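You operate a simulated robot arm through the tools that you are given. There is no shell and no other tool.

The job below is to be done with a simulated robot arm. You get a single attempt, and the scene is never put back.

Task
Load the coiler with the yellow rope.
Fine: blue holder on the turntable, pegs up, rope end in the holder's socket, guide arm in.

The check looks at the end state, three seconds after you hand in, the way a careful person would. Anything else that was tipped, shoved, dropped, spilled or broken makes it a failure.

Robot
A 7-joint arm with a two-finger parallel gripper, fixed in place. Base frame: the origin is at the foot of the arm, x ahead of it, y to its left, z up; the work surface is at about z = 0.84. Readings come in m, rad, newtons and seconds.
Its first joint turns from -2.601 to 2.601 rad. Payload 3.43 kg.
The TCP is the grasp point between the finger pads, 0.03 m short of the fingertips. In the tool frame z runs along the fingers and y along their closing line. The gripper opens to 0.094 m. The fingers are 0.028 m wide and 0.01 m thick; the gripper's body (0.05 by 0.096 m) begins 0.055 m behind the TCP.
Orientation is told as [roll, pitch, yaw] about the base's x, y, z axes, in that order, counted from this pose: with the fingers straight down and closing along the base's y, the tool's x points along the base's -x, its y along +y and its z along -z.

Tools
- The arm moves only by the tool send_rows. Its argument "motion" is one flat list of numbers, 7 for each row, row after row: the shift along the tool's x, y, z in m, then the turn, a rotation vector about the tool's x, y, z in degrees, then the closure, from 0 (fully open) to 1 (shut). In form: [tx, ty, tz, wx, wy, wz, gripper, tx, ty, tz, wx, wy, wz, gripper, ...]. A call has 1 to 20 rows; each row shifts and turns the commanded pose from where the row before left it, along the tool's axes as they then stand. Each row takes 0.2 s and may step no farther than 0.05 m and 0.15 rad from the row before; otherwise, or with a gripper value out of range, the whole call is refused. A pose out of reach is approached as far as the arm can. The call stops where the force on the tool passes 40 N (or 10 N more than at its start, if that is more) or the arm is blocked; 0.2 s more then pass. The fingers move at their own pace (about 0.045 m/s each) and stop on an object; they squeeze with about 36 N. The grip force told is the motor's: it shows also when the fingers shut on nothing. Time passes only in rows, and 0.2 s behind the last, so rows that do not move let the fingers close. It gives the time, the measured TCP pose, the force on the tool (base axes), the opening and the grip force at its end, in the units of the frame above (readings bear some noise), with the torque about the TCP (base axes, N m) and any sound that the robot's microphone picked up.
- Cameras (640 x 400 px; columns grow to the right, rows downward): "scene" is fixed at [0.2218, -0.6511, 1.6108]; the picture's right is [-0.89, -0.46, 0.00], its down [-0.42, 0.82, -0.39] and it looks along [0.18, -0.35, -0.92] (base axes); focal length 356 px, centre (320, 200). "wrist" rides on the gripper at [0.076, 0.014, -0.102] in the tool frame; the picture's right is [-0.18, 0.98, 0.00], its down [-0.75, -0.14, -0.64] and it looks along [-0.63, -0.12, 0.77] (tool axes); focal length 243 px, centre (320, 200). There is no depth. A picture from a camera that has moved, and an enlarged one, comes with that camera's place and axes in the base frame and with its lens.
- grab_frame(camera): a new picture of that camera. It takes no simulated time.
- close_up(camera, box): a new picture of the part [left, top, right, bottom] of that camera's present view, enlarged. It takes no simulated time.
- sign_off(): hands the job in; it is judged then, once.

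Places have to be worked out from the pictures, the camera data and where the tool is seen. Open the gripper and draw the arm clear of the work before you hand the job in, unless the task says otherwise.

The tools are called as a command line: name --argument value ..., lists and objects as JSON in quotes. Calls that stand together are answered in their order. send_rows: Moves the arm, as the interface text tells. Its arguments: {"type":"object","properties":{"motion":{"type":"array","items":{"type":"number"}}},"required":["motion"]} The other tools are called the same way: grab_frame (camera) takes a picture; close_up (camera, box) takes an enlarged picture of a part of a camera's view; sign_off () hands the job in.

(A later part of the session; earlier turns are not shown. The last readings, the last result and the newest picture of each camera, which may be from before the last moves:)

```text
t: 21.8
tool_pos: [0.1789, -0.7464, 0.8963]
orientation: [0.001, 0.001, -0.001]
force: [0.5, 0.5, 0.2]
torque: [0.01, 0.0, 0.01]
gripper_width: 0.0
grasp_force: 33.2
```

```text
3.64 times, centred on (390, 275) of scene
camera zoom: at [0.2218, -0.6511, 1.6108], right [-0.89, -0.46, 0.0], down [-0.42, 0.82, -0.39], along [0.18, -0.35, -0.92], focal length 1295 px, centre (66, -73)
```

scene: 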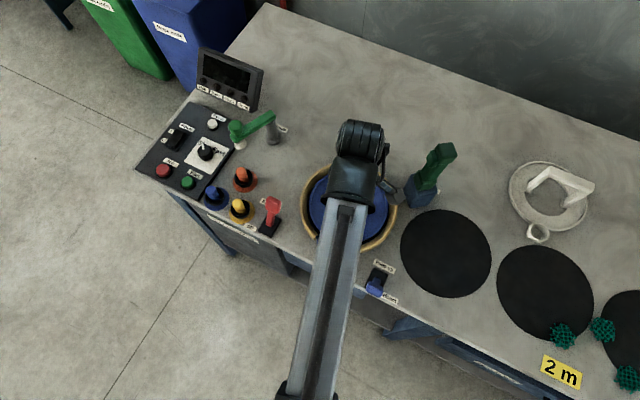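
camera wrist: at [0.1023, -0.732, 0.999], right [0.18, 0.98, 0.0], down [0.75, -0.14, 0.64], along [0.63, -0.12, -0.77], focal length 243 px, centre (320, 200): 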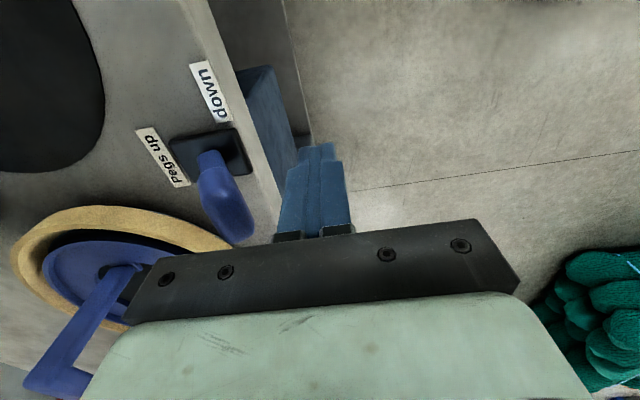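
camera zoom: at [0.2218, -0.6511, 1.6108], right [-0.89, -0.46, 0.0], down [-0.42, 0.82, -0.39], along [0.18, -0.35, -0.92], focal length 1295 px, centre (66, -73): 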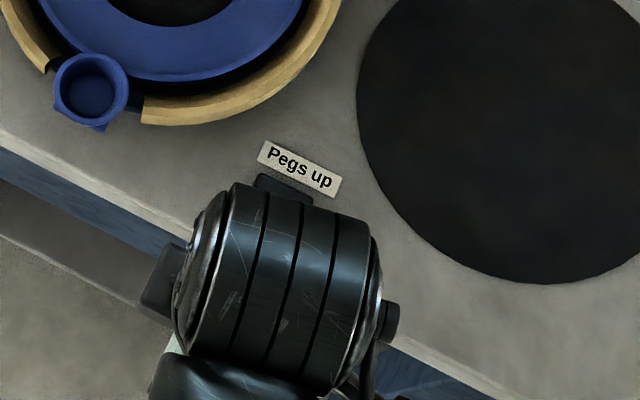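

Fingers are beside the lever head on its +y side. Push toward −y in small steps.

send_rows --motion '[0, -0.012, 0, 0, 0, 0, 1, 0, -0.012, 0, 0, 0, 0, 1, 0, -0.012, 0, 0, 0, 0, 1, 0, -0.012, 0, 0, 0, 0, 1, 0, -0.01, 0, 0, 0, 0, 1, 0, -0.01, 0, 0, 0, 0, 1, 0, -0.01, 0, 0, 0, 0, 1]'

grab_frame --camera "wrist"

```text
t: 23.4
tool_pos: [0.1785, -0.8174, 0.8949]
orientation: [0.01, -0.001, 0.0]
force: [1.2, 36.7, 1.6]
torque: [1.11, 0.0, -0.08]
gripper_width: 0.0002
grasp_force: 32.8
```

```text
taken
camera wrist: at [0.1028, -0.8043, 0.999], right [0.18, 0.98, 0.01], down [0.75, -0.15, 0.64], along [0.63, -0.11, -0.77], focal length 243 px, centre (320, 200)
```

wrist: 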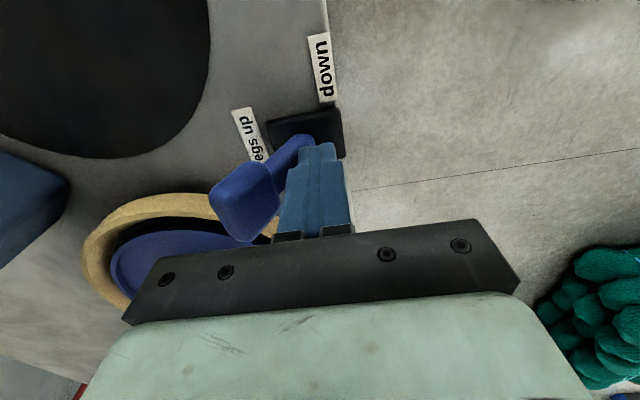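

The lever has flipped toward "Pegs up" and is now against a stop (37 N). I'll back off, rise and look at it.

send_rows --motion '[0, 0.02, 0, 0, 0, 0, 1, 0, 0.03, 0, 0, 0, 0, 1, 0, 0.03, 0, 0, 0, 0, 1, 0, 0, -0.04, 0, 0, 0, 1, 0, 0, -0.04, 0, 0, 0, 1, 0, 0, -0.04, 0, 0, 0, 1, 0.04, 0, 0, 0, 0, 0, 1, 0.04, 0, 0, 0, 0, 0, 1, 0.04, 0, 0, 0, 0, 0, 1, 0, 0, 0, 0, 0, 0, 1]'

close_up --camera "scene" --box '[285, 140, 415, 310]'

grab_frame --camera "wrist"

grab_frame --camera "scene"

```text
t: 25.6
tool_pos: [0.0581, -0.7439, 1.016]
orientation: [-0.001, 0.002, 0.0]
force: [0.1, -0.5, 0.5]
torque: [0.01, 0.0, -0.01]
gripper_width: 0.0
grasp_force: 32.9
```

```text
2.35 times, centred on (350, 225) of scene
camera zoom: at [0.2218, -0.6511, 1.6108], right [-0.89, -0.46, 0.0], down [-0.42, 0.82, -0.39], along [0.18, -0.35, -0.92], focal length 838 px, centre (249, 141)
```

zoom: 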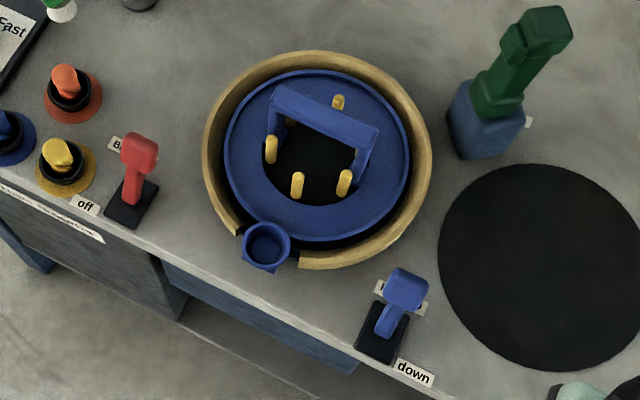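

```text
taken
camera wrist: at [-0.0173, -0.7289, 1.1187], right [0.18, 0.98, 0.0], down [0.75, -0.14, 0.64], along [0.63, -0.12, -0.77], focal length 243 px, centre (320, 200)
```

wrist: 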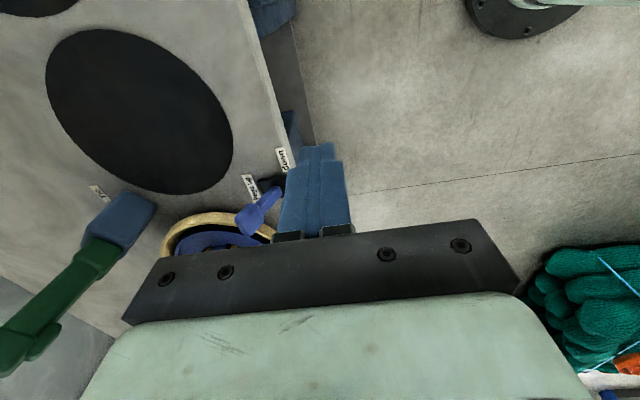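

```text
taken
```

scene: 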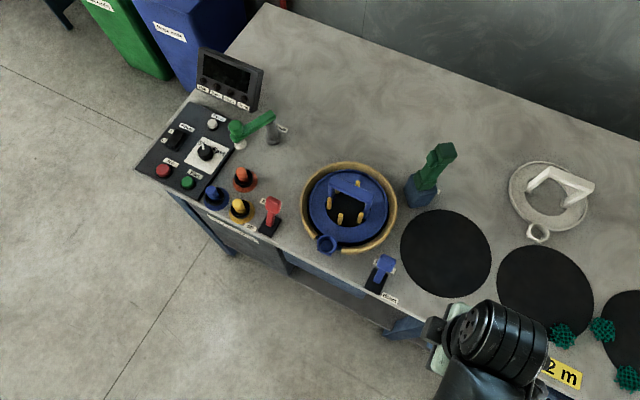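

All pegs are up through the holder. Next, go over the yellow rope end with the gripper open, and look closely at it.

send_rows --motion '[-0.04, -0.008, -0.006, 0, 0, 0, 0, -0.04, -0.008, -0.006, 0, 0, 0, 0, -0.04, -0.008, -0.006, 0, 0, 0, 0, -0.04, -0.008, -0.006, 0, 0, 0, 0, -0.04, -0.008, -0.006, 0, 0, 0, 0, -0.04, -0.008, -0.006, 0, 0, 0, 0, -0.04, -0.008, -0.006, 0, 0, 0, 0, -0.04, -0.008, -0.006, 0, 0, 0, 0, -0.04, -0.008, -0.006, 0, 0, 0, 0, -0.04, -0.008, -0.006, 0, 0, 0, 0, 0, 0, 0, 0, 0, 0, 0]'

grab_frame --camera "wrist"

close_up --camera "wrist" --box '[260, 0, 420, 120]'

close_up --camera "scene" --box '[195, 160, 295, 240]'

```text
t: 28.0
tool_pos: [0.4593, -0.8226, 1.0771]
orientation: [0.0, -0.001, 0.0]
force: [0.8, 0.3, 0.2]
torque: [0.03, -0.01, 0.01]
gripper_width: 0.0941
grasp_force: 0.0
```

```text
taken
camera wrist: at [0.383, -0.809, 1.1799], right [0.18, 0.98, 0.0], down [0.75, -0.14, 0.64], along [0.63, -0.12, -0.77], focal length 243 px, centre (320, 200)
```

wrist: 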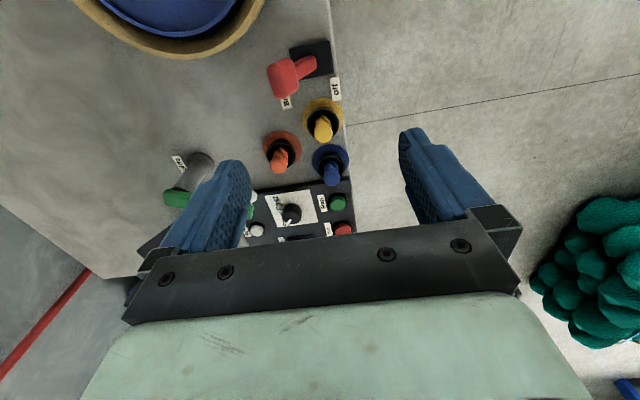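

```text
3.33 times, centred on (340, 60) of wrist
camera zoom: at [0.383, -0.809, 1.1799], right [0.18, 0.98, 0.0], down [0.75, -0.14, 0.64], along [0.63, -0.12, -0.77], focal length 809 px, centre (253, 667)
```

zoom: 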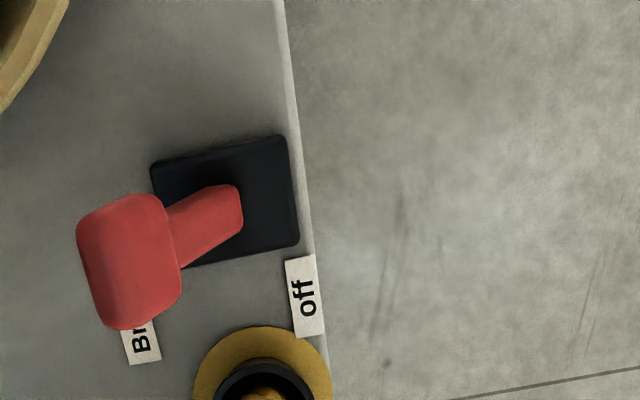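

```text
5.00 times, centred on (245, 200) of scene
camera zoom: at [0.2218, -0.6511, 1.6108], right [-0.89, -0.46, 0.0], down [-0.42, 0.82, -0.39], along [0.18, -0.35, -0.92], focal length 1781 px, centre (695, 200)
```

zoom: 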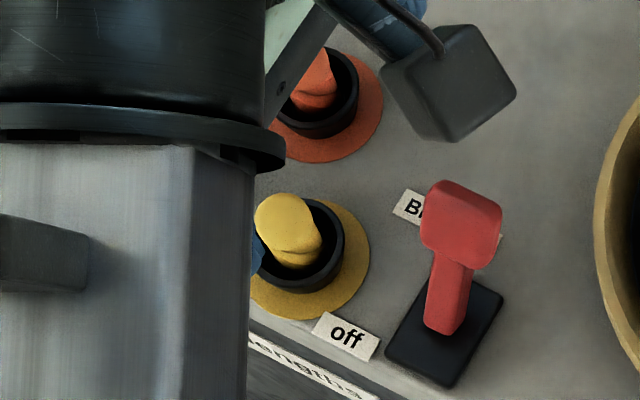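

close_up --camera "wrist" --box '[250, 80, 370, 200]'

```text
3.33 times, centred on (310, 140) of wrist
camera zoom: at [0.383, -0.809, 1.1799], right [0.18, 0.98, 0.0], down [0.75, -0.14, 0.64], along [0.63, -0.12, -0.77], focal length 809 px, centre (353, 400)
```

zoom: 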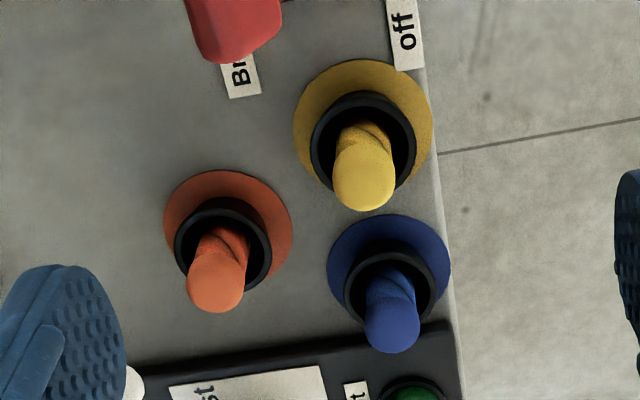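

Yellow rope end is a ~21 mm cylinder at ≈(0.512,-0.828), top ≈0.905, cup rim ≈0.865. I'll move above it with the gripper partly closed (to keep clear of the orange end) and check.

send_rows --motion '[-0.026, -0.0027, 0.03, 0, 0, 0, 0.42, -0.0267, -0.0027, 0.03, 0, 0, 0, 0.42, 0, 0, 0.04, 0, 0, 0, 0.42, 0, 0, 0.03, 0, 0, 0, 0.42, 0, 0, 0, 0, 0, 0, 0.42]'

close_up --camera "wrist" --box '[200, 100, 440, 260]'

close_up --camera "scene" --box '[185, 150, 305, 240]'

```text
t: 29.2
tool_pos: [0.5123, -0.8293, 0.9462]
orientation: [-0.002, -0.002, 0.002]
force: [-0.2, 0.1, 0.0]
torque: [0.0, 0.02, -0.01]
gripper_width: 0.0543
grasp_force: 0.0
```

```text
2.50 times, centred on (320, 180) of wrist
camera zoom: at [0.4365, -0.8144, 1.0487], right [0.18, 0.98, 0.0], down [0.75, -0.14, 0.64], along [0.63, -0.12, -0.77], focal length 606 px, centre (320, 250)
```

zoom: 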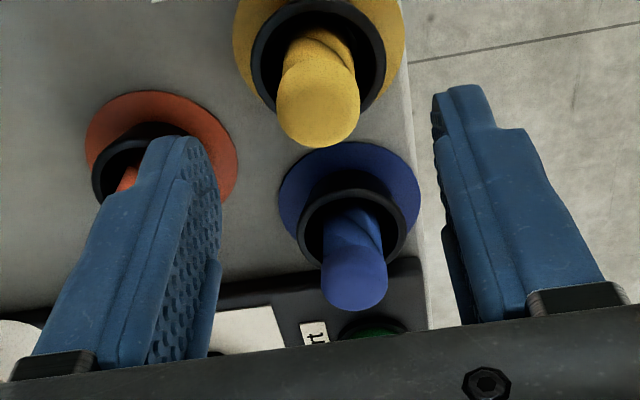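

```text
4.44 times, centred on (245, 195) of scene
camera zoom: at [0.2218, -0.6511, 1.6108], right [-0.89, -0.46, 0.0], down [-0.42, 0.82, -0.39], along [0.18, -0.35, -0.92], focal length 1583 px, centre (653, 222)
```

zoom: 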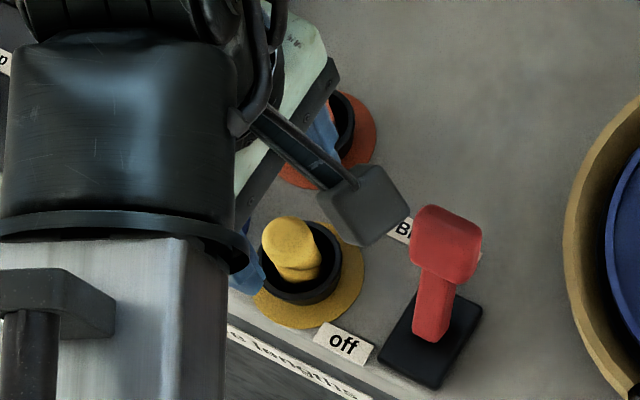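

The rope end lies between the finger planes, x≈0.511. Descend to z≈0.898 and close.

send_rows --motion '[0.001, 0.001, 0.02, 0, 0, 0, 0.42, 0, 0, 0.02, 0, 0, 0, 0.42, 0, 0, 0.008, 0, 0, 0, 0.42, 0, 0, 0, 0, 0, 0, 0.42]'

close_up --camera "wrist" --box '[200, 60, 440, 260]'

close_up --camera "scene" --box '[185, 150, 305, 240]'

```text
t: 30.2
tool_pos: [0.5105, -0.8267, 0.8984]
orientation: [-0.001, -0.001, 0.0]
force: [-0.2, 0.3, 0.4]
torque: [0.0, 0.01, 0.0]
gripper_width: 0.0546
grasp_force: 0.0
```

```text
2.00 times, centred on (320, 160) of wrist
camera zoom: at [0.4348, -0.8133, 1.0009], right [0.18, 0.98, 0.0], down [0.75, -0.14, 0.64], along [0.63, -0.12, -0.77], focal length 485 px, centre (320, 280)
```

zoom: 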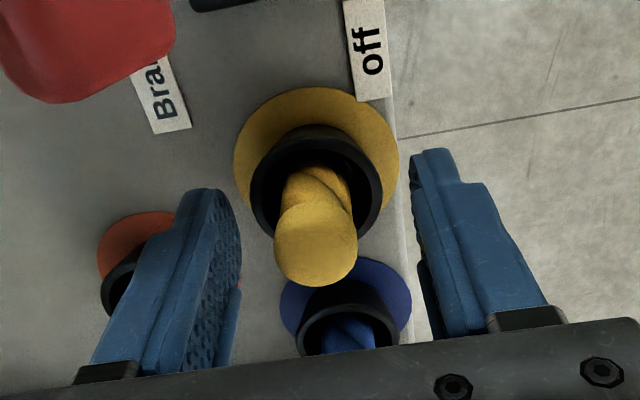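

```text
4.44 times, centred on (245, 195) of scene
camera zoom: at [0.2218, -0.6511, 1.6108], right [-0.89, -0.46, 0.0], down [-0.42, 0.82, -0.39], along [0.18, -0.35, -0.92], focal length 1583 px, centre (653, 222)
```

zoom: 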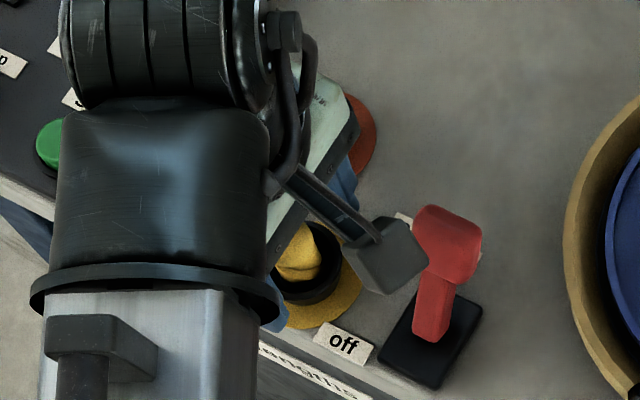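

Rope end is centred between the pads with ~25 mm of overlap. Close the gripper.

send_rows --motion '[0, 0, 0, 0, 0, 0, 1, 0, 0, 0, 0, 0, 0, 1, 0, 0, 0, 0, 0, 0, 1, 0, 0, 0, 0, 0, 0, 1]'

close_up --camera "wrist" --box '[200, 60, 440, 260]'

```text
t: 31.2
tool_pos: [0.5095, -0.8287, 0.8987]
orientation: [-0.002, -0.002, 0.0]
force: [0.0, -3.4, 5.1]
torque: [-0.16, -0.01, -0.02]
gripper_width: 0.022
grasp_force: 36.0
```

```text
2.00 times, centred on (320, 160) of wrist
camera zoom: at [0.4347, -0.8137, 1.0014], right [0.18, 0.98, 0.0], down [0.75, -0.14, 0.64], along [0.63, -0.12, -0.77], focal length 485 px, centre (320, 280)
```

zoom: 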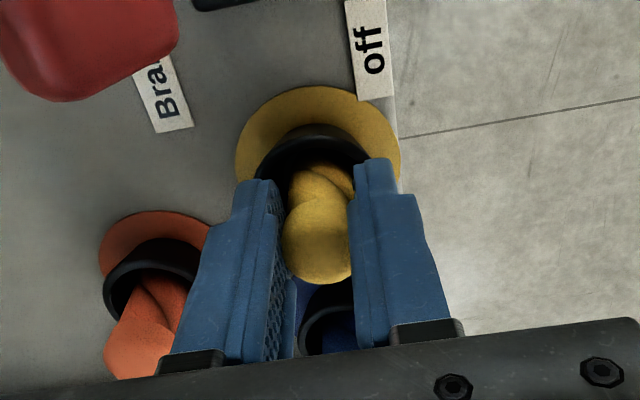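

Gripped at 22 mm. Lift slowly, watching the force.

send_rows --motion '[0, 0, -0.01, 0, 0, 0, 1, 0, 0, -0.015, 0, 0, 0, 1, 0, 0, -0.02, 0, 0, 0, 1, 0, 0, -0.02, 0, 0, 0, 1, 0, 0, 0, 0, 0, 0, 1]'

grab_frame --camera "wrist"

close_up --camera "scene" --box '[165, 130, 325, 250]'

```text
t: 32.4
tool_pos: [0.5096, -0.8272, 0.9635]
orientation: [0.001, -0.002, 0.001]
force: [-0.2, 0.2, -1.0]
torque: [-0.01, -0.01, 0.04]
gripper_width: 0.0223
grasp_force: 35.7
```

```text
taken
camera wrist: at [0.4342, -0.8136, 1.0661], right [0.18, 0.98, 0.0], down [0.75, -0.14, 0.64], along [0.63, -0.12, -0.77], focal length 243 px, centre (320, 200)
```

wrist: 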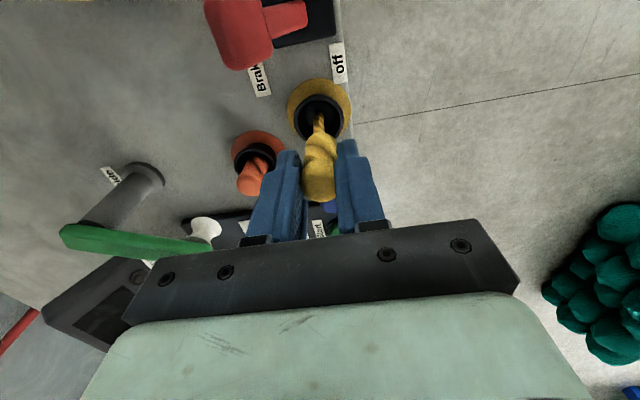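

```text
3.33 times, centred on (245, 190) of scene
camera zoom: at [0.2218, -0.6511, 1.6108], right [-0.89, -0.46, 0.0], down [-0.42, 0.82, -0.39], along [0.18, -0.35, -0.92], focal length 1187 px, centre (570, 233)
```

zoom: 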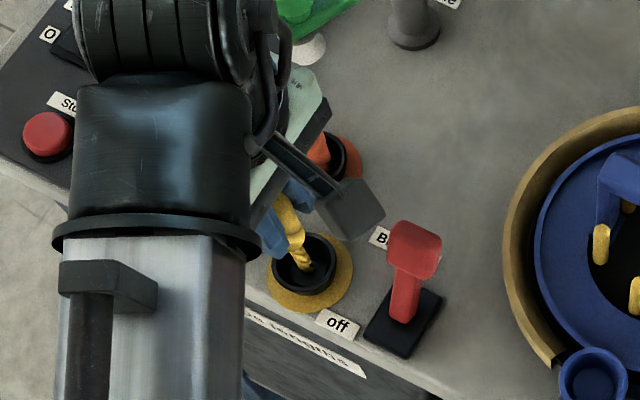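

The rope end comes out with its cord trailing from the cup. I'll look at its full length before lifting more.

close_up --camera "wrist" --box '[250, 60, 410, 240]'

close_up --camera "scene" --box '[225, 185, 275, 225]'

```text
2.22 times, centred on (330, 150) of wrist
camera zoom: at [0.4342, -0.8136, 1.0661], right [0.18, 0.98, 0.0], down [0.75, -0.14, 0.64], along [0.63, -0.12, -0.77], focal length 539 px, centre (298, 311)
```

zoom: 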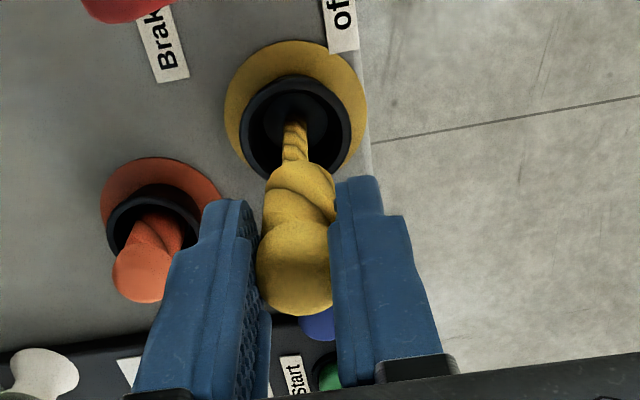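

```text
10.00 times, centred on (250, 205) of scene
camera zoom: at [0.2218, -0.6511, 1.6108], right [-0.89, -0.46, 0.0], down [-0.42, 0.82, -0.39], along [0.18, -0.35, -0.92], focal length 3562 px, centre (1020, 150)
```

zoom: 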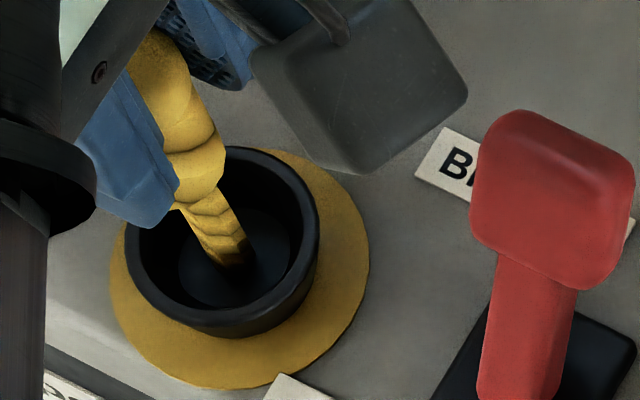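

The stub is ~22 mm wide with a thinner cord trailing into the cup. I'll lift higher and see how the cord behaves.

send_rows --motion '[0, 0, -0.03, 0, 0, 0, 1, 0.01, 0, -0.03, 0, 0, 0, 1, 0.02, 0.005, -0.03, 0, 0, 0, 1, 0.02, 0.005, 0, 0, 0, 0, 1, 0, 0, 0, 0, 0, 0, 1]'

grab_frame --camera "wrist"

close_up --camera "scene" --box '[165, 130, 325, 250]'

```text
t: 33.6
tool_pos: [0.4605, -0.8192, 1.0537]
orientation: [0.002, 0.001, 0.0]
force: [0.2, 0.6, -1.0]
torque: [0.01, 0.01, -0.03]
gripper_width: 0.0223
grasp_force: 36.3
```

```text
taken
camera wrist: at [0.3846, -0.8042, 1.1562], right [0.18, 0.98, 0.0], down [0.75, -0.14, 0.64], along [0.63, -0.12, -0.77], focal length 243 px, centre (320, 200)
```

wrist: 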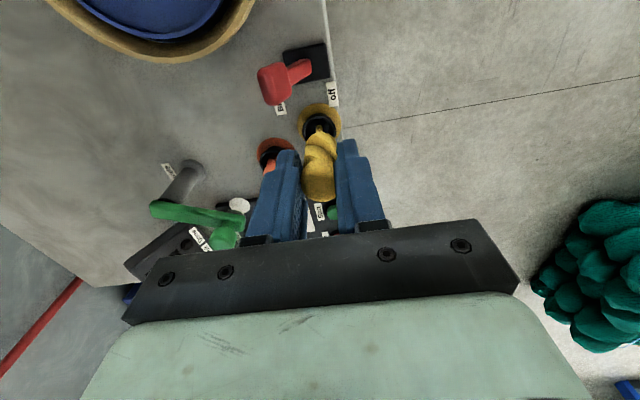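

```text
3.33 times, centred on (245, 190) of scene
camera zoom: at [0.2218, -0.6511, 1.6108], right [-0.89, -0.46, 0.0], down [-0.42, 0.82, -0.39], along [0.18, -0.35, -0.92], focal length 1187 px, centre (570, 233)
```

zoom: 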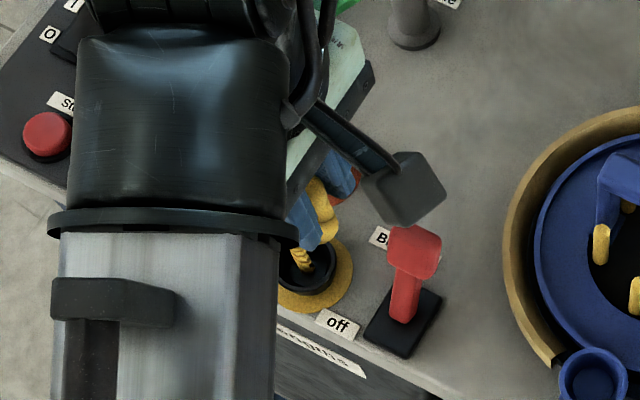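

The cord just follows from the cup with ~1 N of load. I'll carry the stub high and on the +y side of the brake lever, to over the holder's socket ≈(0.30,-0.839, rim 0.882).

send_rows --motion '[0.035, 0.01, 0, 0, 0, 0, 1, 0.04, 0.01, 0, 0, 0, 0, 1, 0.04, -0.01, 0, 0, 0, 0, 1, 0.03, -0.015, 0.02, 0, 0, 0, 1, 0.0155, -0.0148, 0.03, 0, 0, 0, 1, 0, 0, 0, 0, 0, 0, 1]'

grab_frame --camera "wrist"

close_up --camera "wrist" --box '[230, 40, 430, 240]'

grab_frame --camera "scene"

```text
t: 35.0
tool_pos: [0.2993, -0.8371, 1.0036]
orientation: [-0.001, 0.001, 0.0]
force: [1.0, 0.1, -1.2]
torque: [-0.03, 0.04, 0.01]
gripper_width: 0.0219
grasp_force: 36.2
```

```text
taken
camera wrist: at [0.2241, -0.8233, 1.1063], right [0.18, 0.98, 0.0], down [0.75, -0.14, 0.64], along [0.63, -0.12, -0.77], focal length 243 px, centre (320, 200)
```

wrist: 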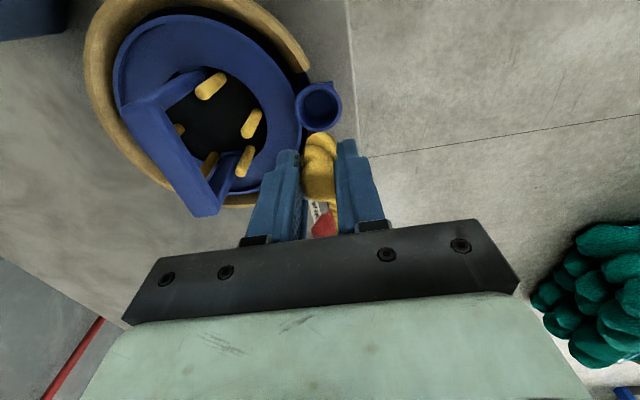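

```text
2.00 times, centred on (330, 140) of wrist
camera zoom: at [0.2241, -0.8233, 1.1063], right [0.18, 0.98, 0.0], down [0.75, -0.14, 0.64], along [0.63, -0.12, -0.77], focal length 485 px, centre (300, 320)
```

zoom: 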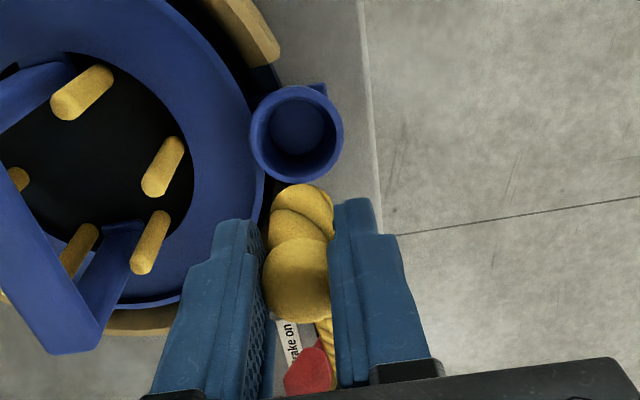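

```text
taken
```

scene: 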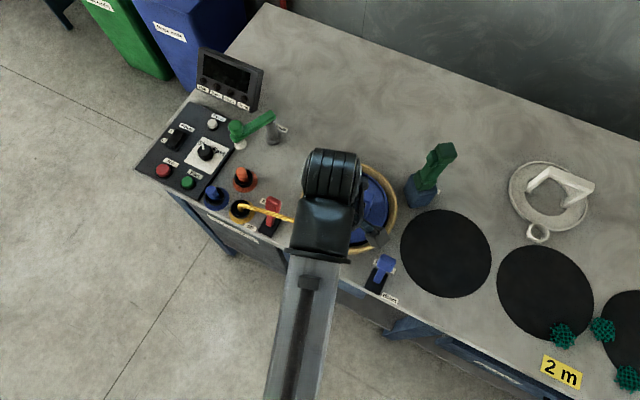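

Cup rim centre measures (0.2988,-0.8384), nearly under the stub. I'll correct 1 mm and lower to just above the rim.

send_rows --motion '[0.0005, -0.0012, 0.03, 0, 0, 0, 1, 0, 0, 0.03, 0, 0, 0, 1, 0, 0, 0.006, 0, 0, 0, 1, 0, 0, 0, 0, 0, 0, 1]'

close_up --camera "wrist" --box '[230, 80, 430, 240]'

close_up --camera "scene" --box '[215, 170, 405, 300]'

```text
t: 36.0
tool_pos: [0.2986, -0.8374, 0.9382]
orientation: [0.001, 0.0, 0.0]
force: [0.2, -0.3, -0.2]
torque: [0.04, 0.0, -0.03]
gripper_width: 0.022
grasp_force: 35.8
```

```text
2.50 times, centred on (330, 160) of wrist
camera zoom: at [0.2235, -0.8241, 1.0403], right [0.18, 0.98, 0.0], down [0.75, -0.14, 0.64], along [0.63, -0.12, -0.77], focal length 606 px, centre (295, 300)
```

zoom: 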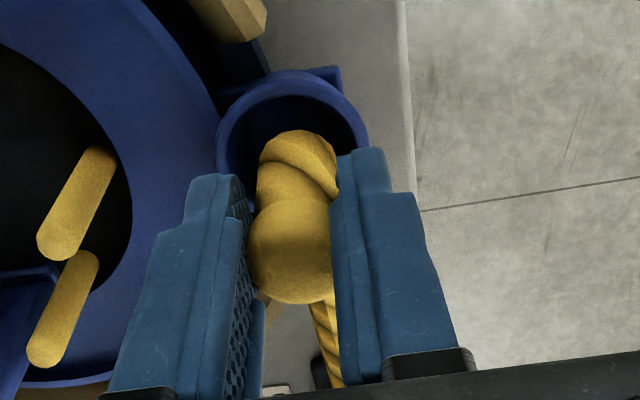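

```text
3.08 times, centred on (310, 235) of scene
camera zoom: at [0.2218, -0.6511, 1.6108], right [-0.89, -0.46, 0.0], down [-0.42, 0.82, -0.39], along [0.18, -0.35, -0.92], focal length 1096 px, centre (351, 92)
```

zoom: 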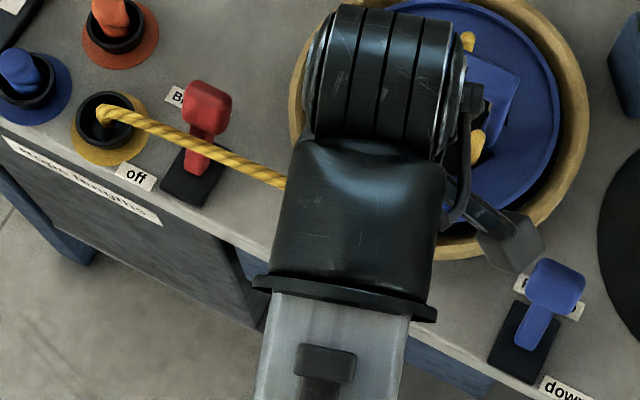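

Stub end looks centred over the cup. Lower gently with force monitoring.

send_rows --motion '[0, -0.001, 0.006, 0, 0, 0, 1, 0, 0, 0.006, 0, 0, 0, 1, 0, 0, 0.006, 0, 0, 0, 1, 0, 0, 0, 0, 0, 0, 1]'

close_up --camera "wrist" --box '[230, 80, 430, 240]'

```text
t: 37.0
tool_pos: [0.2987, -0.8383, 0.922]
orientation: [-0.003, -0.003, 0.0]
force: [0.9, -0.4, 38.2]
torque: [-0.33, -0.21, -0.02]
gripper_width: 0.0219
grasp_force: 35.8
```

```text
2.50 times, centred on (330, 160) of wrist
camera zoom: at [0.2235, -0.8247, 1.0247], right [0.18, 0.98, 0.0], down [0.75, -0.14, 0.64], along [0.63, -0.12, -0.76], focal length 606 px, centre (295, 300)
```

zoom: 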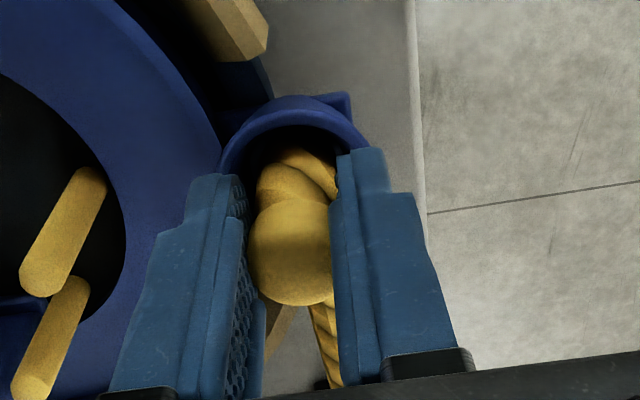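

Contact (38 N) earlier than expected, offset to the +x/−y side of the stub, so it may be catching the rim. I'll lift and look again.

send_rows --motion '[0, 0, -0.01, 0, 0, 0, 1, 0, 0, -0.02, 0, 0, 0, 1, 0, 0, 0, 0, 0, 0, 1]'

close_up --camera "wrist" --box '[260, 60, 400, 220]'

close_up --camera "scene" --box '[285, 190, 405, 290]'

```text
t: 37.8
tool_pos: [0.3001, -0.839, 0.9496]
orientation: [0.0, 0.001, 0.0]
force: [-0.3, -0.2, -0.9]
torque: [0.0, 0.04, 0.01]
gripper_width: 0.0222
grasp_force: 35.6
```

```text
2.50 times, centred on (330, 140) of wrist
camera zoom: at [0.2238, -0.8252, 1.052], right [0.18, 0.98, 0.0], down [0.75, -0.14, 0.64], along [0.63, -0.12, -0.77], focal length 606 px, centre (295, 350)
```

zoom: 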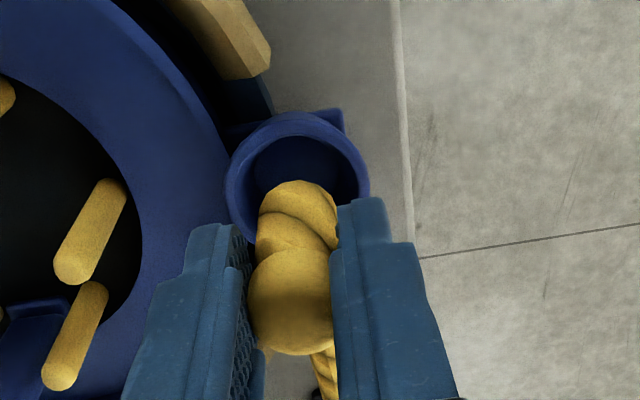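

```text
4.00 times, centred on (345, 240) of scene
camera zoom: at [0.2218, -0.6511, 1.6108], right [-0.89, -0.46, 0.0], down [-0.42, 0.82, -0.39], along [0.18, -0.35, -0.92], focal length 1425 px, centre (220, 40)
```

zoom: 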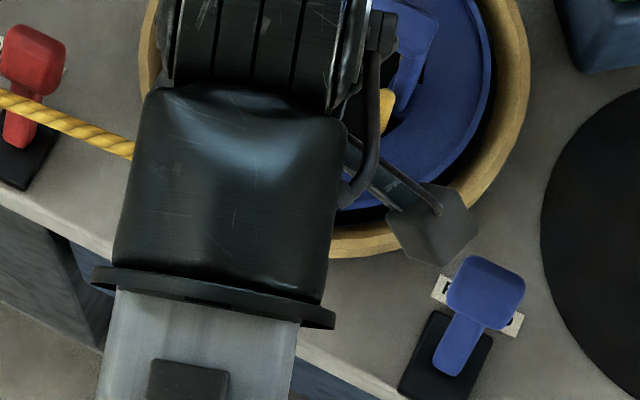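

Re-triangulating the stub (scene + wrist from the earlier lift) shows it extends ~55–65 mm below the grip point, so that contact was most likely the socket floor with the stub ~20 mm inside. I'll lower again to light contact and inspect.

send_rows --motion '[0.0008, 0.0006, 0.01, 0, 0, 0, 1, 0, 0, 0.01, 0, 0, 0, 1, 0, 0, 0.0045, 0, 0, 0, 1, 0, 0, 0, 0, 0, 0, 1]'

close_up --camera "wrist" --box '[260, 60, 400, 220]'

```text
t: 38.8
tool_pos: [0.2987, -0.8395, 0.9248]
orientation: [0.001, -0.001, -0.001]
force: [-0.1, 1.3, -0.7]
torque: [-0.01, -0.03, 0.02]
gripper_width: 0.0222
grasp_force: 35.6
```

```text
2.50 times, centred on (330, 140) of wrist
camera zoom: at [0.2234, -0.8248, 1.0277], right [0.18, 0.98, 0.0], down [0.75, -0.14, 0.64], along [0.63, -0.12, -0.77], focal length 606 px, centre (295, 350)
```

zoom: 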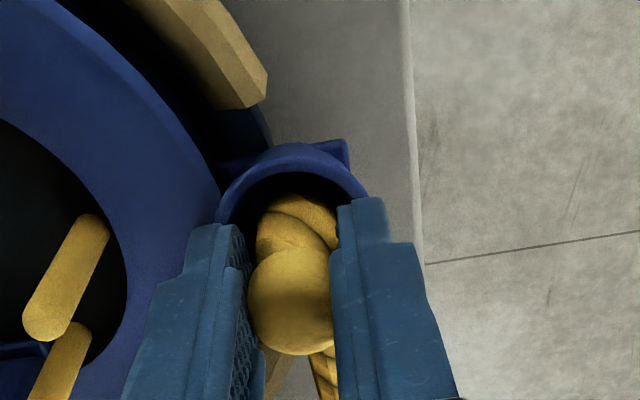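

The socket's near rim now hides the stub's lower end, so it is inside. I'll lower 1.5 mm more, to light contact.

send_rows --motion '[0, 0, 0.0015, 0, 0, 0, 1, 0, 0, 0, 0, 0, 0, 1]'

```text
t: 39.4
tool_pos: [0.2992, -0.8394, 0.9245]
orientation: [0.0, 0.001, 0.001]
force: [0.0, -0.7, 0.4]
torque: [0.02, -0.03, -0.02]
gripper_width: 0.0221
grasp_force: 35.9
```

send_rows --motion '[0, 0, 0.0015, 0, 0, 0, 1, 0, 0, 0, 0, 0, 0, 1]'

```text
t: 40.0
tool_pos: [0.2991, -0.8387, 0.9226]
orientation: [-0.001, -0.001, -0.001]
force: [0.0, -0.7, 9.7]
torque: [0.01, 0.0, -0.04]
gripper_width: 0.0222
grasp_force: 36.6
```

Light, torque-free contact (10 N) with the socket floor. Release by opening partially (keeping clear of pegs and rim), then rise straight up.

send_rows --motion '[0, 0, -0.001, 0, 0, 0, 0.72, 0, 0, 0, 0, 0, 0, 0.65, 0, 0, 0, 0, 0, 0, 0.55, 0, 0, 0, 0, 0, 0, 0.5, 0, 0, 0, 0, 0, 0, 0.5]'

close_up --camera "wrist" --box '[230, 60, 430, 220]'

```text
t: 41.2
tool_pos: [0.2989, -0.8395, 0.9233]
orientation: [0.0, -0.001, 0.0]
force: [-0.3, 0.7, 0.8]
torque: [-0.01, -0.03, -0.01]
gripper_width: 0.0467
grasp_force: 0.1
```

```text
2.50 times, centred on (330, 140) of wrist
camera zoom: at [0.2231, -0.8247, 1.0257], right [0.18, 0.98, 0.0], down [0.75, -0.14, 0.64], along [0.63, -0.12, -0.77], focal length 606 px, centre (295, 350)
```

zoom: 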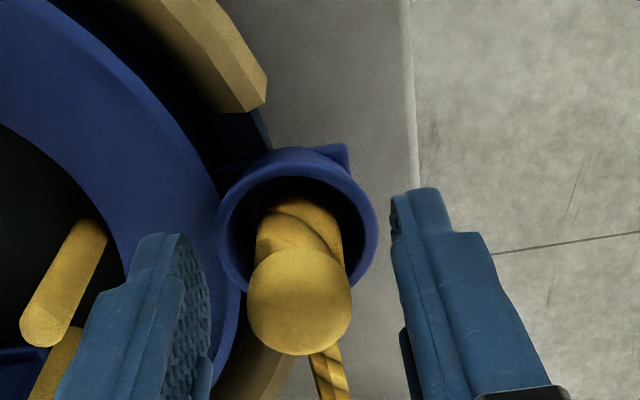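

The rope end stands in the socket. Rise straight up and check.

send_rows --motion '[0, 0, -0.02, 0, 0, 0, 0.5, 0, 0, -0.03, 0, 0, 0, 0.5, 0, 0, -0.04, 0, 0, 0, 0.5, 0, 0, -0.04, 0, 0, 0, 0.5, 0, 0, -0.04, 0, 0, 0, 0.5, 0, 0, 0, 0, 0, 0, 0.5]'

grab_frame --camera "wrist"

close_up --camera "scene" --box '[215, 170, 405, 300]'

```text
t: 42.6
tool_pos: [0.2974, -0.8398, 1.0939]
orientation: [0.0, 0.001, 0.0]
force: [0.7, -0.7, -0.6]
torque: [0.01, -0.03, -0.01]
gripper_width: 0.0471
grasp_force: 0.1
```

```text
taken
camera wrist: at [0.2222, -0.8252, 1.1965], right [0.18, 0.98, 0.0], down [0.75, -0.14, 0.64], along [0.63, -0.12, -0.77], focal length 243 px, centre (320, 200)
```

wrist: 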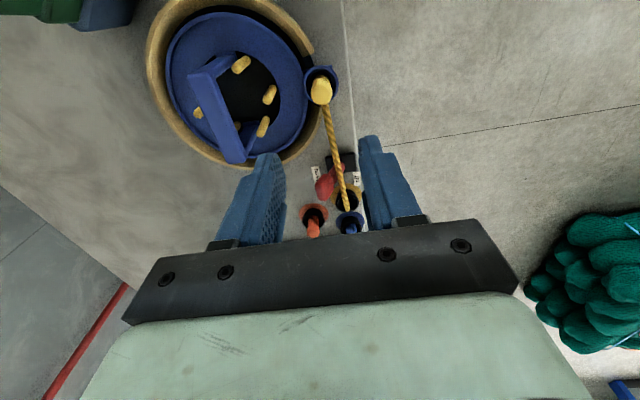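

```text
3.08 times, centred on (310, 235) of scene
camera zoom: at [0.2218, -0.6511, 1.6108], right [-0.89, -0.46, 0.0], down [-0.42, 0.82, -0.39], along [0.18, -0.35, -0.92], focal length 1096 px, centre (351, 92)
```

zoom: 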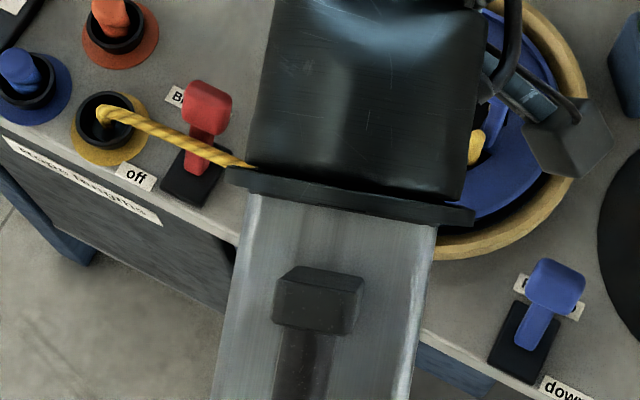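

The rope end is in the socket with the cord running to it. Now the guide arm: the knob at ≈(0.581,-0.955,0.977) is beyond straight-down reach, so I'll close the fingers and tilt the tool outward (toward −y) while staying high.

send_rows --motion '[-0.0405, 0.008, -0.008, 0, 0, 0, 1, -0.0405, 0.008, -0.008, 0, 0, 0, 1, -0.0405, 0.008, -0.008, 0, 0, 0, 1, -0.0405, 0.008, -0.008, 0, 0, 0, 1, -0.0405, 0.008, -0.008, 0, 0, 0, 1, 0, 0, 0, 7.5, 0, 0, 1, 0, 0, 0, 7.5, 0, 0, 1, 0, 0, 0, 7.5, 0, 0, 1, 0, 0, 0, 7.5, 0, 0, 1, 0, 0, 0, 7.5, 0, 0, 1, 0, 0, 0, 7.5, 0, 0, 1, 0, 0, 0, 0, 0, 0, 1]'

grab_frame --camera "wrist"

grab_frame --camera "scene"

```text
t: 45.2
tool_pos: [0.5011, -0.7989, 1.1338]
orientation: [-0.787, 0.0, -0.001]
force: [0.3, 0.5, 0.3]
torque: [-0.05, 0.03, 0.02]
gripper_width: 0.0
grasp_force: 32.9
```

```text
taken
camera wrist: at [0.4254, -0.7167, 1.1955], right [0.18, 0.69, -0.7], down [0.75, 0.36, 0.55], along [0.63, -0.63, -0.46], focal length 243 px, centre (320, 200)
```

wrist: 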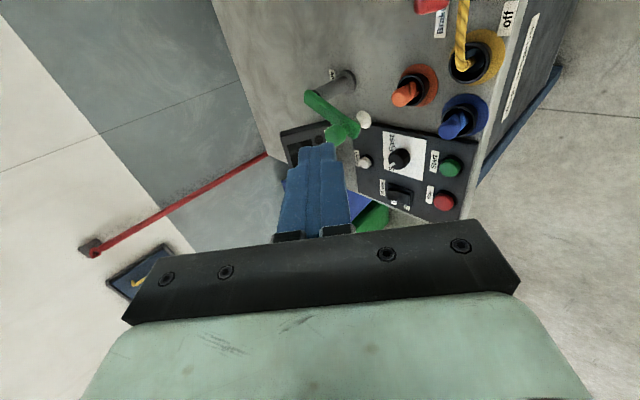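

```text
taken
```

scene: 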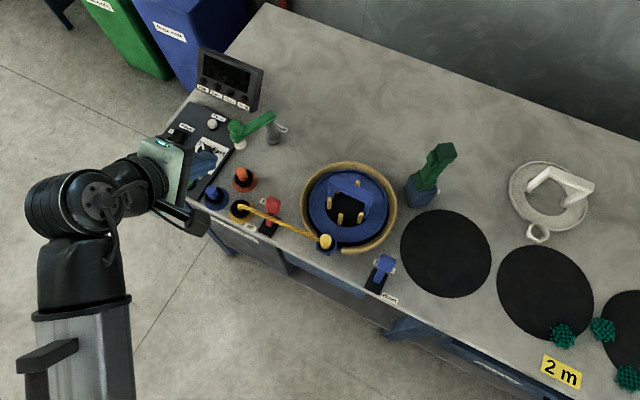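

Good unobstructed view; I'll verify the loaded holder and re-measure the guide arm from this new angle.

close_up --camera "scene" --box '[225, 150, 405, 290]'

close_up --camera "wrist" --box '[270, 40, 430, 180]'

close_up --camera "scene" --box '[205, 90, 305, 160]'

```text
2.86 times, centred on (315, 220) of scene
camera zoom: at [0.2218, -0.6511, 1.6108], right [-0.89, -0.46, 0.0], down [-0.42, 0.82, -0.39], along [0.18, -0.35, -0.92], focal length 1018 px, centre (334, 143)
```

zoom: 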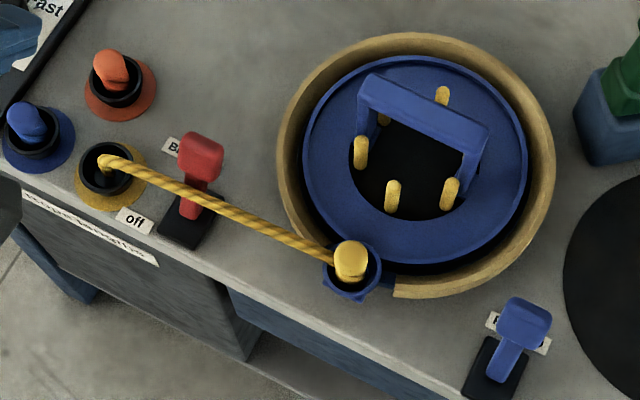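

```text
2.86 times, centred on (350, 110) of wrist
camera zoom: at [0.4254, -0.7167, 1.1955], right [0.18, 0.69, -0.7], down [0.75, 0.36, 0.55], along [0.63, -0.63, -0.46], focal length 693 px, centre (234, 457)
```

zoom: 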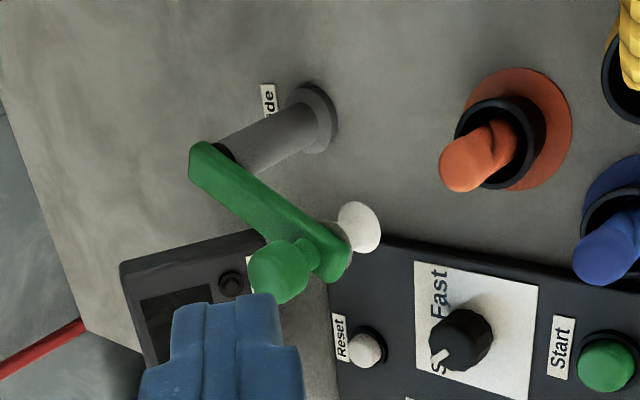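

```text
5.71 times, centred on (255, 125) of scene
camera zoom: at [0.2218, -0.6511, 1.6108], right [-0.89, -0.46, 0.0], down [-0.42, 0.82, -0.39], along [0.18, -0.35, -0.92], focal length 2036 px, centre (691, 629)
```

zoom: 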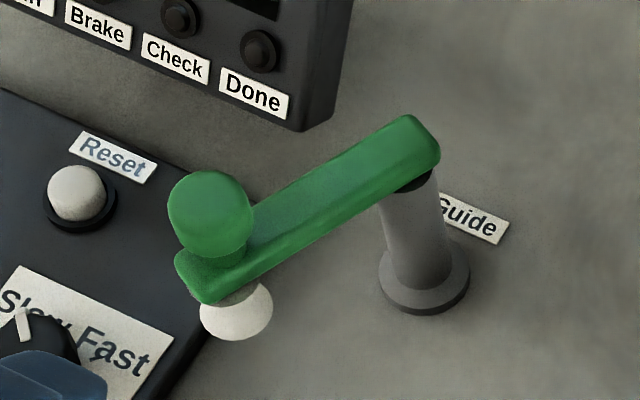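

Everything is as intended so far: pegs up, stub in socket, cord in front of the brake lever. Guide: pivot ≈(0.551,-1.036), knob ≈(0.588,-0.966,0.956). I'll approach its +x side from above with the tilted closed fingers, testing the reach first.

send_rows --motion '[-0.028, -0.0071, 0.0212, 0, 0, 0, 1, -0.028, -0.0071, 0.0212, 0, 0, 0, 1, -0.028, -0.0071, 0.0212, 0, 0, 0, 1, -0.028, -0.0071, 0.0212, 0, 0, 0, 1, -0.028, -0.0071, 0.0212, 0, 0, 0, 1, 0, -0.01415, 0.03535, 0, 0, 0, 1, 0, -0.01415, 0.03535, 0, 0, 0, 1, 0, 0, 0, 0, 0, 0, 1]'

grab_frame --camera "wrist"

close_up --camera "scene" --box '[165, 70, 325, 190]'

```text
t: 47.0
tool_pos: [0.6414, -0.9702, 1.0551]
orientation: [-0.786, 0.0, 0.0]
force: [0.6, -0.4, 0.2]
torque: [0.0, 0.03, 0.01]
gripper_width: 0.0001
grasp_force: 33.0
```

```text
taken
camera wrist: at [0.5657, -0.8871, 1.1165], right [0.18, 0.69, -0.7], down [0.75, 0.35, 0.55], along [0.63, -0.63, -0.46], focal length 243 px, centre (320, 200)
```

wrist: 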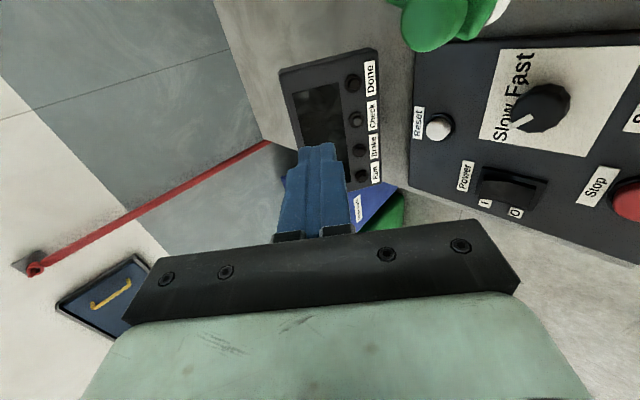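

```text
3.33 times, centred on (245, 130) of scene
camera zoom: at [0.2218, -0.6511, 1.6108], right [-0.89, -0.46, 0.0], down [-0.42, 0.82, -0.39], along [0.18, -0.35, -0.92], focal length 1187 px, centre (570, 433)
```

zoom: 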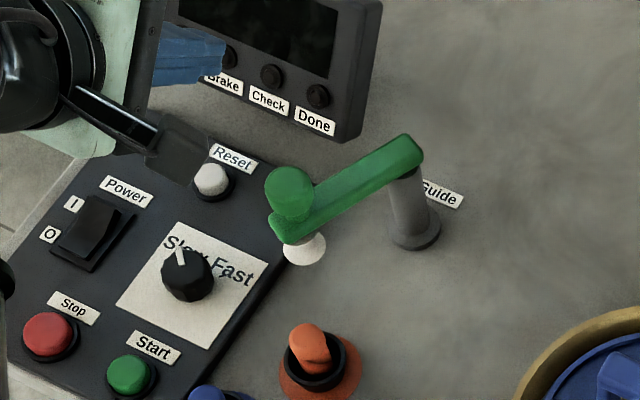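

Reach is fine. I'll lower on the +x side of the knob to z≈0.957.

send_rows --motion '[0, 0.0207, 0.0255, 0, 0, 0, 1, 0, 0.0207, 0.0255, 0, 0, 0, 1, 0, 0.0207, 0.0255, 0, 0, 0, 1, 0, 0, 0, 0, 0, 0, 1]'

grab_frame --camera "wrist"

close_up --camera "scene" --box '[165, 70, 325, 190]'

```text
t: 48.0
tool_pos: [0.641, -0.9782, 0.9556]
orientation: [-0.784, -0.002, -0.001]
force: [0.3, 0.5, 0.0]
torque: [0.0, 0.04, 0.02]
gripper_width: 0.0
grasp_force: 33.1
```

```text
taken
camera wrist: at [0.565, -0.8965, 1.0181], right [0.19, 0.69, -0.7], down [0.75, 0.35, 0.55], along [0.63, -0.63, -0.46], focal length 243 px, centre (320, 200)
```

wrist: 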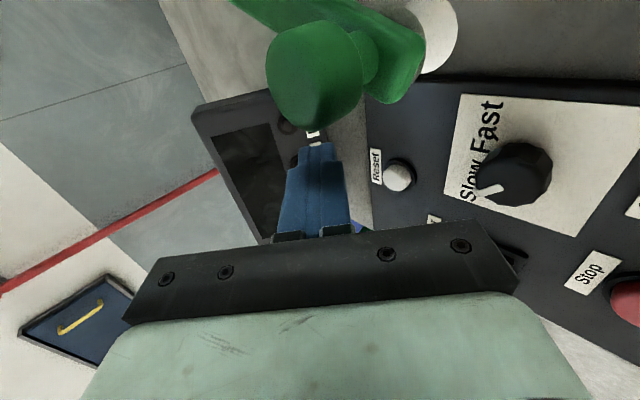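

```text
3.33 times, centred on (245, 130) of scene
camera zoom: at [0.2218, -0.6511, 1.6108], right [-0.89, -0.46, 0.0], down [-0.42, 0.82, -0.39], along [0.18, -0.35, -0.92], focal length 1187 px, centre (570, 433)
```

zoom: 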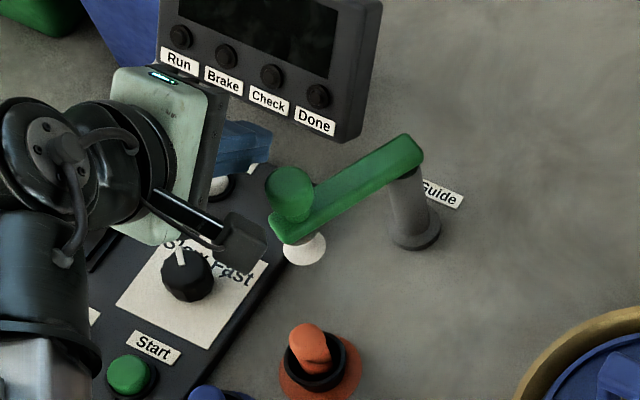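

Fingers are beside the knob. Push along its arc: first −x with a slight +y, in small steps.

send_rows --motion '[0.0144, 0, 0, 0, 0, 0, 1, 0.013, -0.001, 0.001, 0, 0, 0, 1, 0.0142, 0.0088, -0.0088, 0, 0, 0, 1, 0.0094, 0.0037, -0.0037, 0, 0, 0, 1, 0.01, 0.0035, -0.0035, 0, 0, 0, 1]'

close_up --camera "scene" --box '[165, 70, 325, 190]'

grab_frame --camera "wrist"

```text
t: 49.2
tool_pos: [0.5797, -0.9581, 0.9555]
orientation: [-0.786, 0.001, -0.001]
force: [0.1, -0.8, -0.2]
torque: [-0.01, 0.01, 0.0]
gripper_width: 0.0
grasp_force: 32.8
```

```text
3.33 times, centred on (245, 130) of scene
camera zoom: at [0.2218, -0.6511, 1.6108], right [-0.89, -0.46, 0.0], down [-0.42, 0.82, -0.39], along [0.18, -0.35, -0.92], focal length 1187 px, centre (570, 433)
```

zoom: 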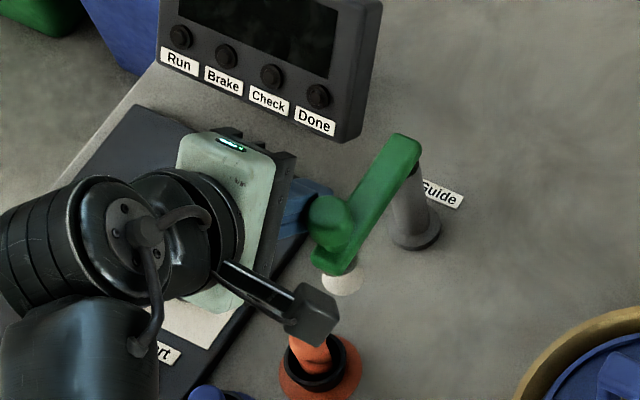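

```text
taken
camera wrist: at [0.5041, -0.8755, 1.0179], right [0.18, 0.69, -0.7], down [0.75, 0.35, 0.55], along [0.63, -0.63, -0.46], focal length 243 px, centre (320, 200)
```

wrist: 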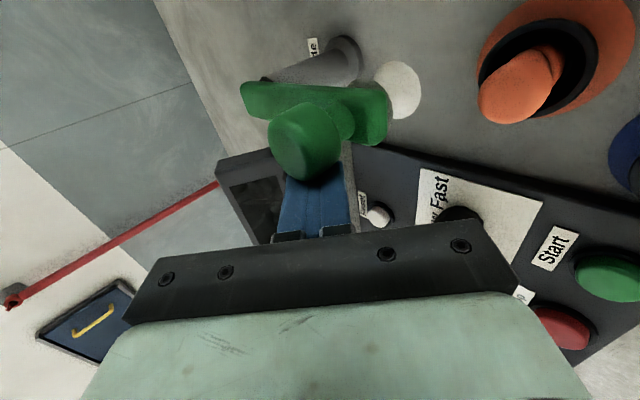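

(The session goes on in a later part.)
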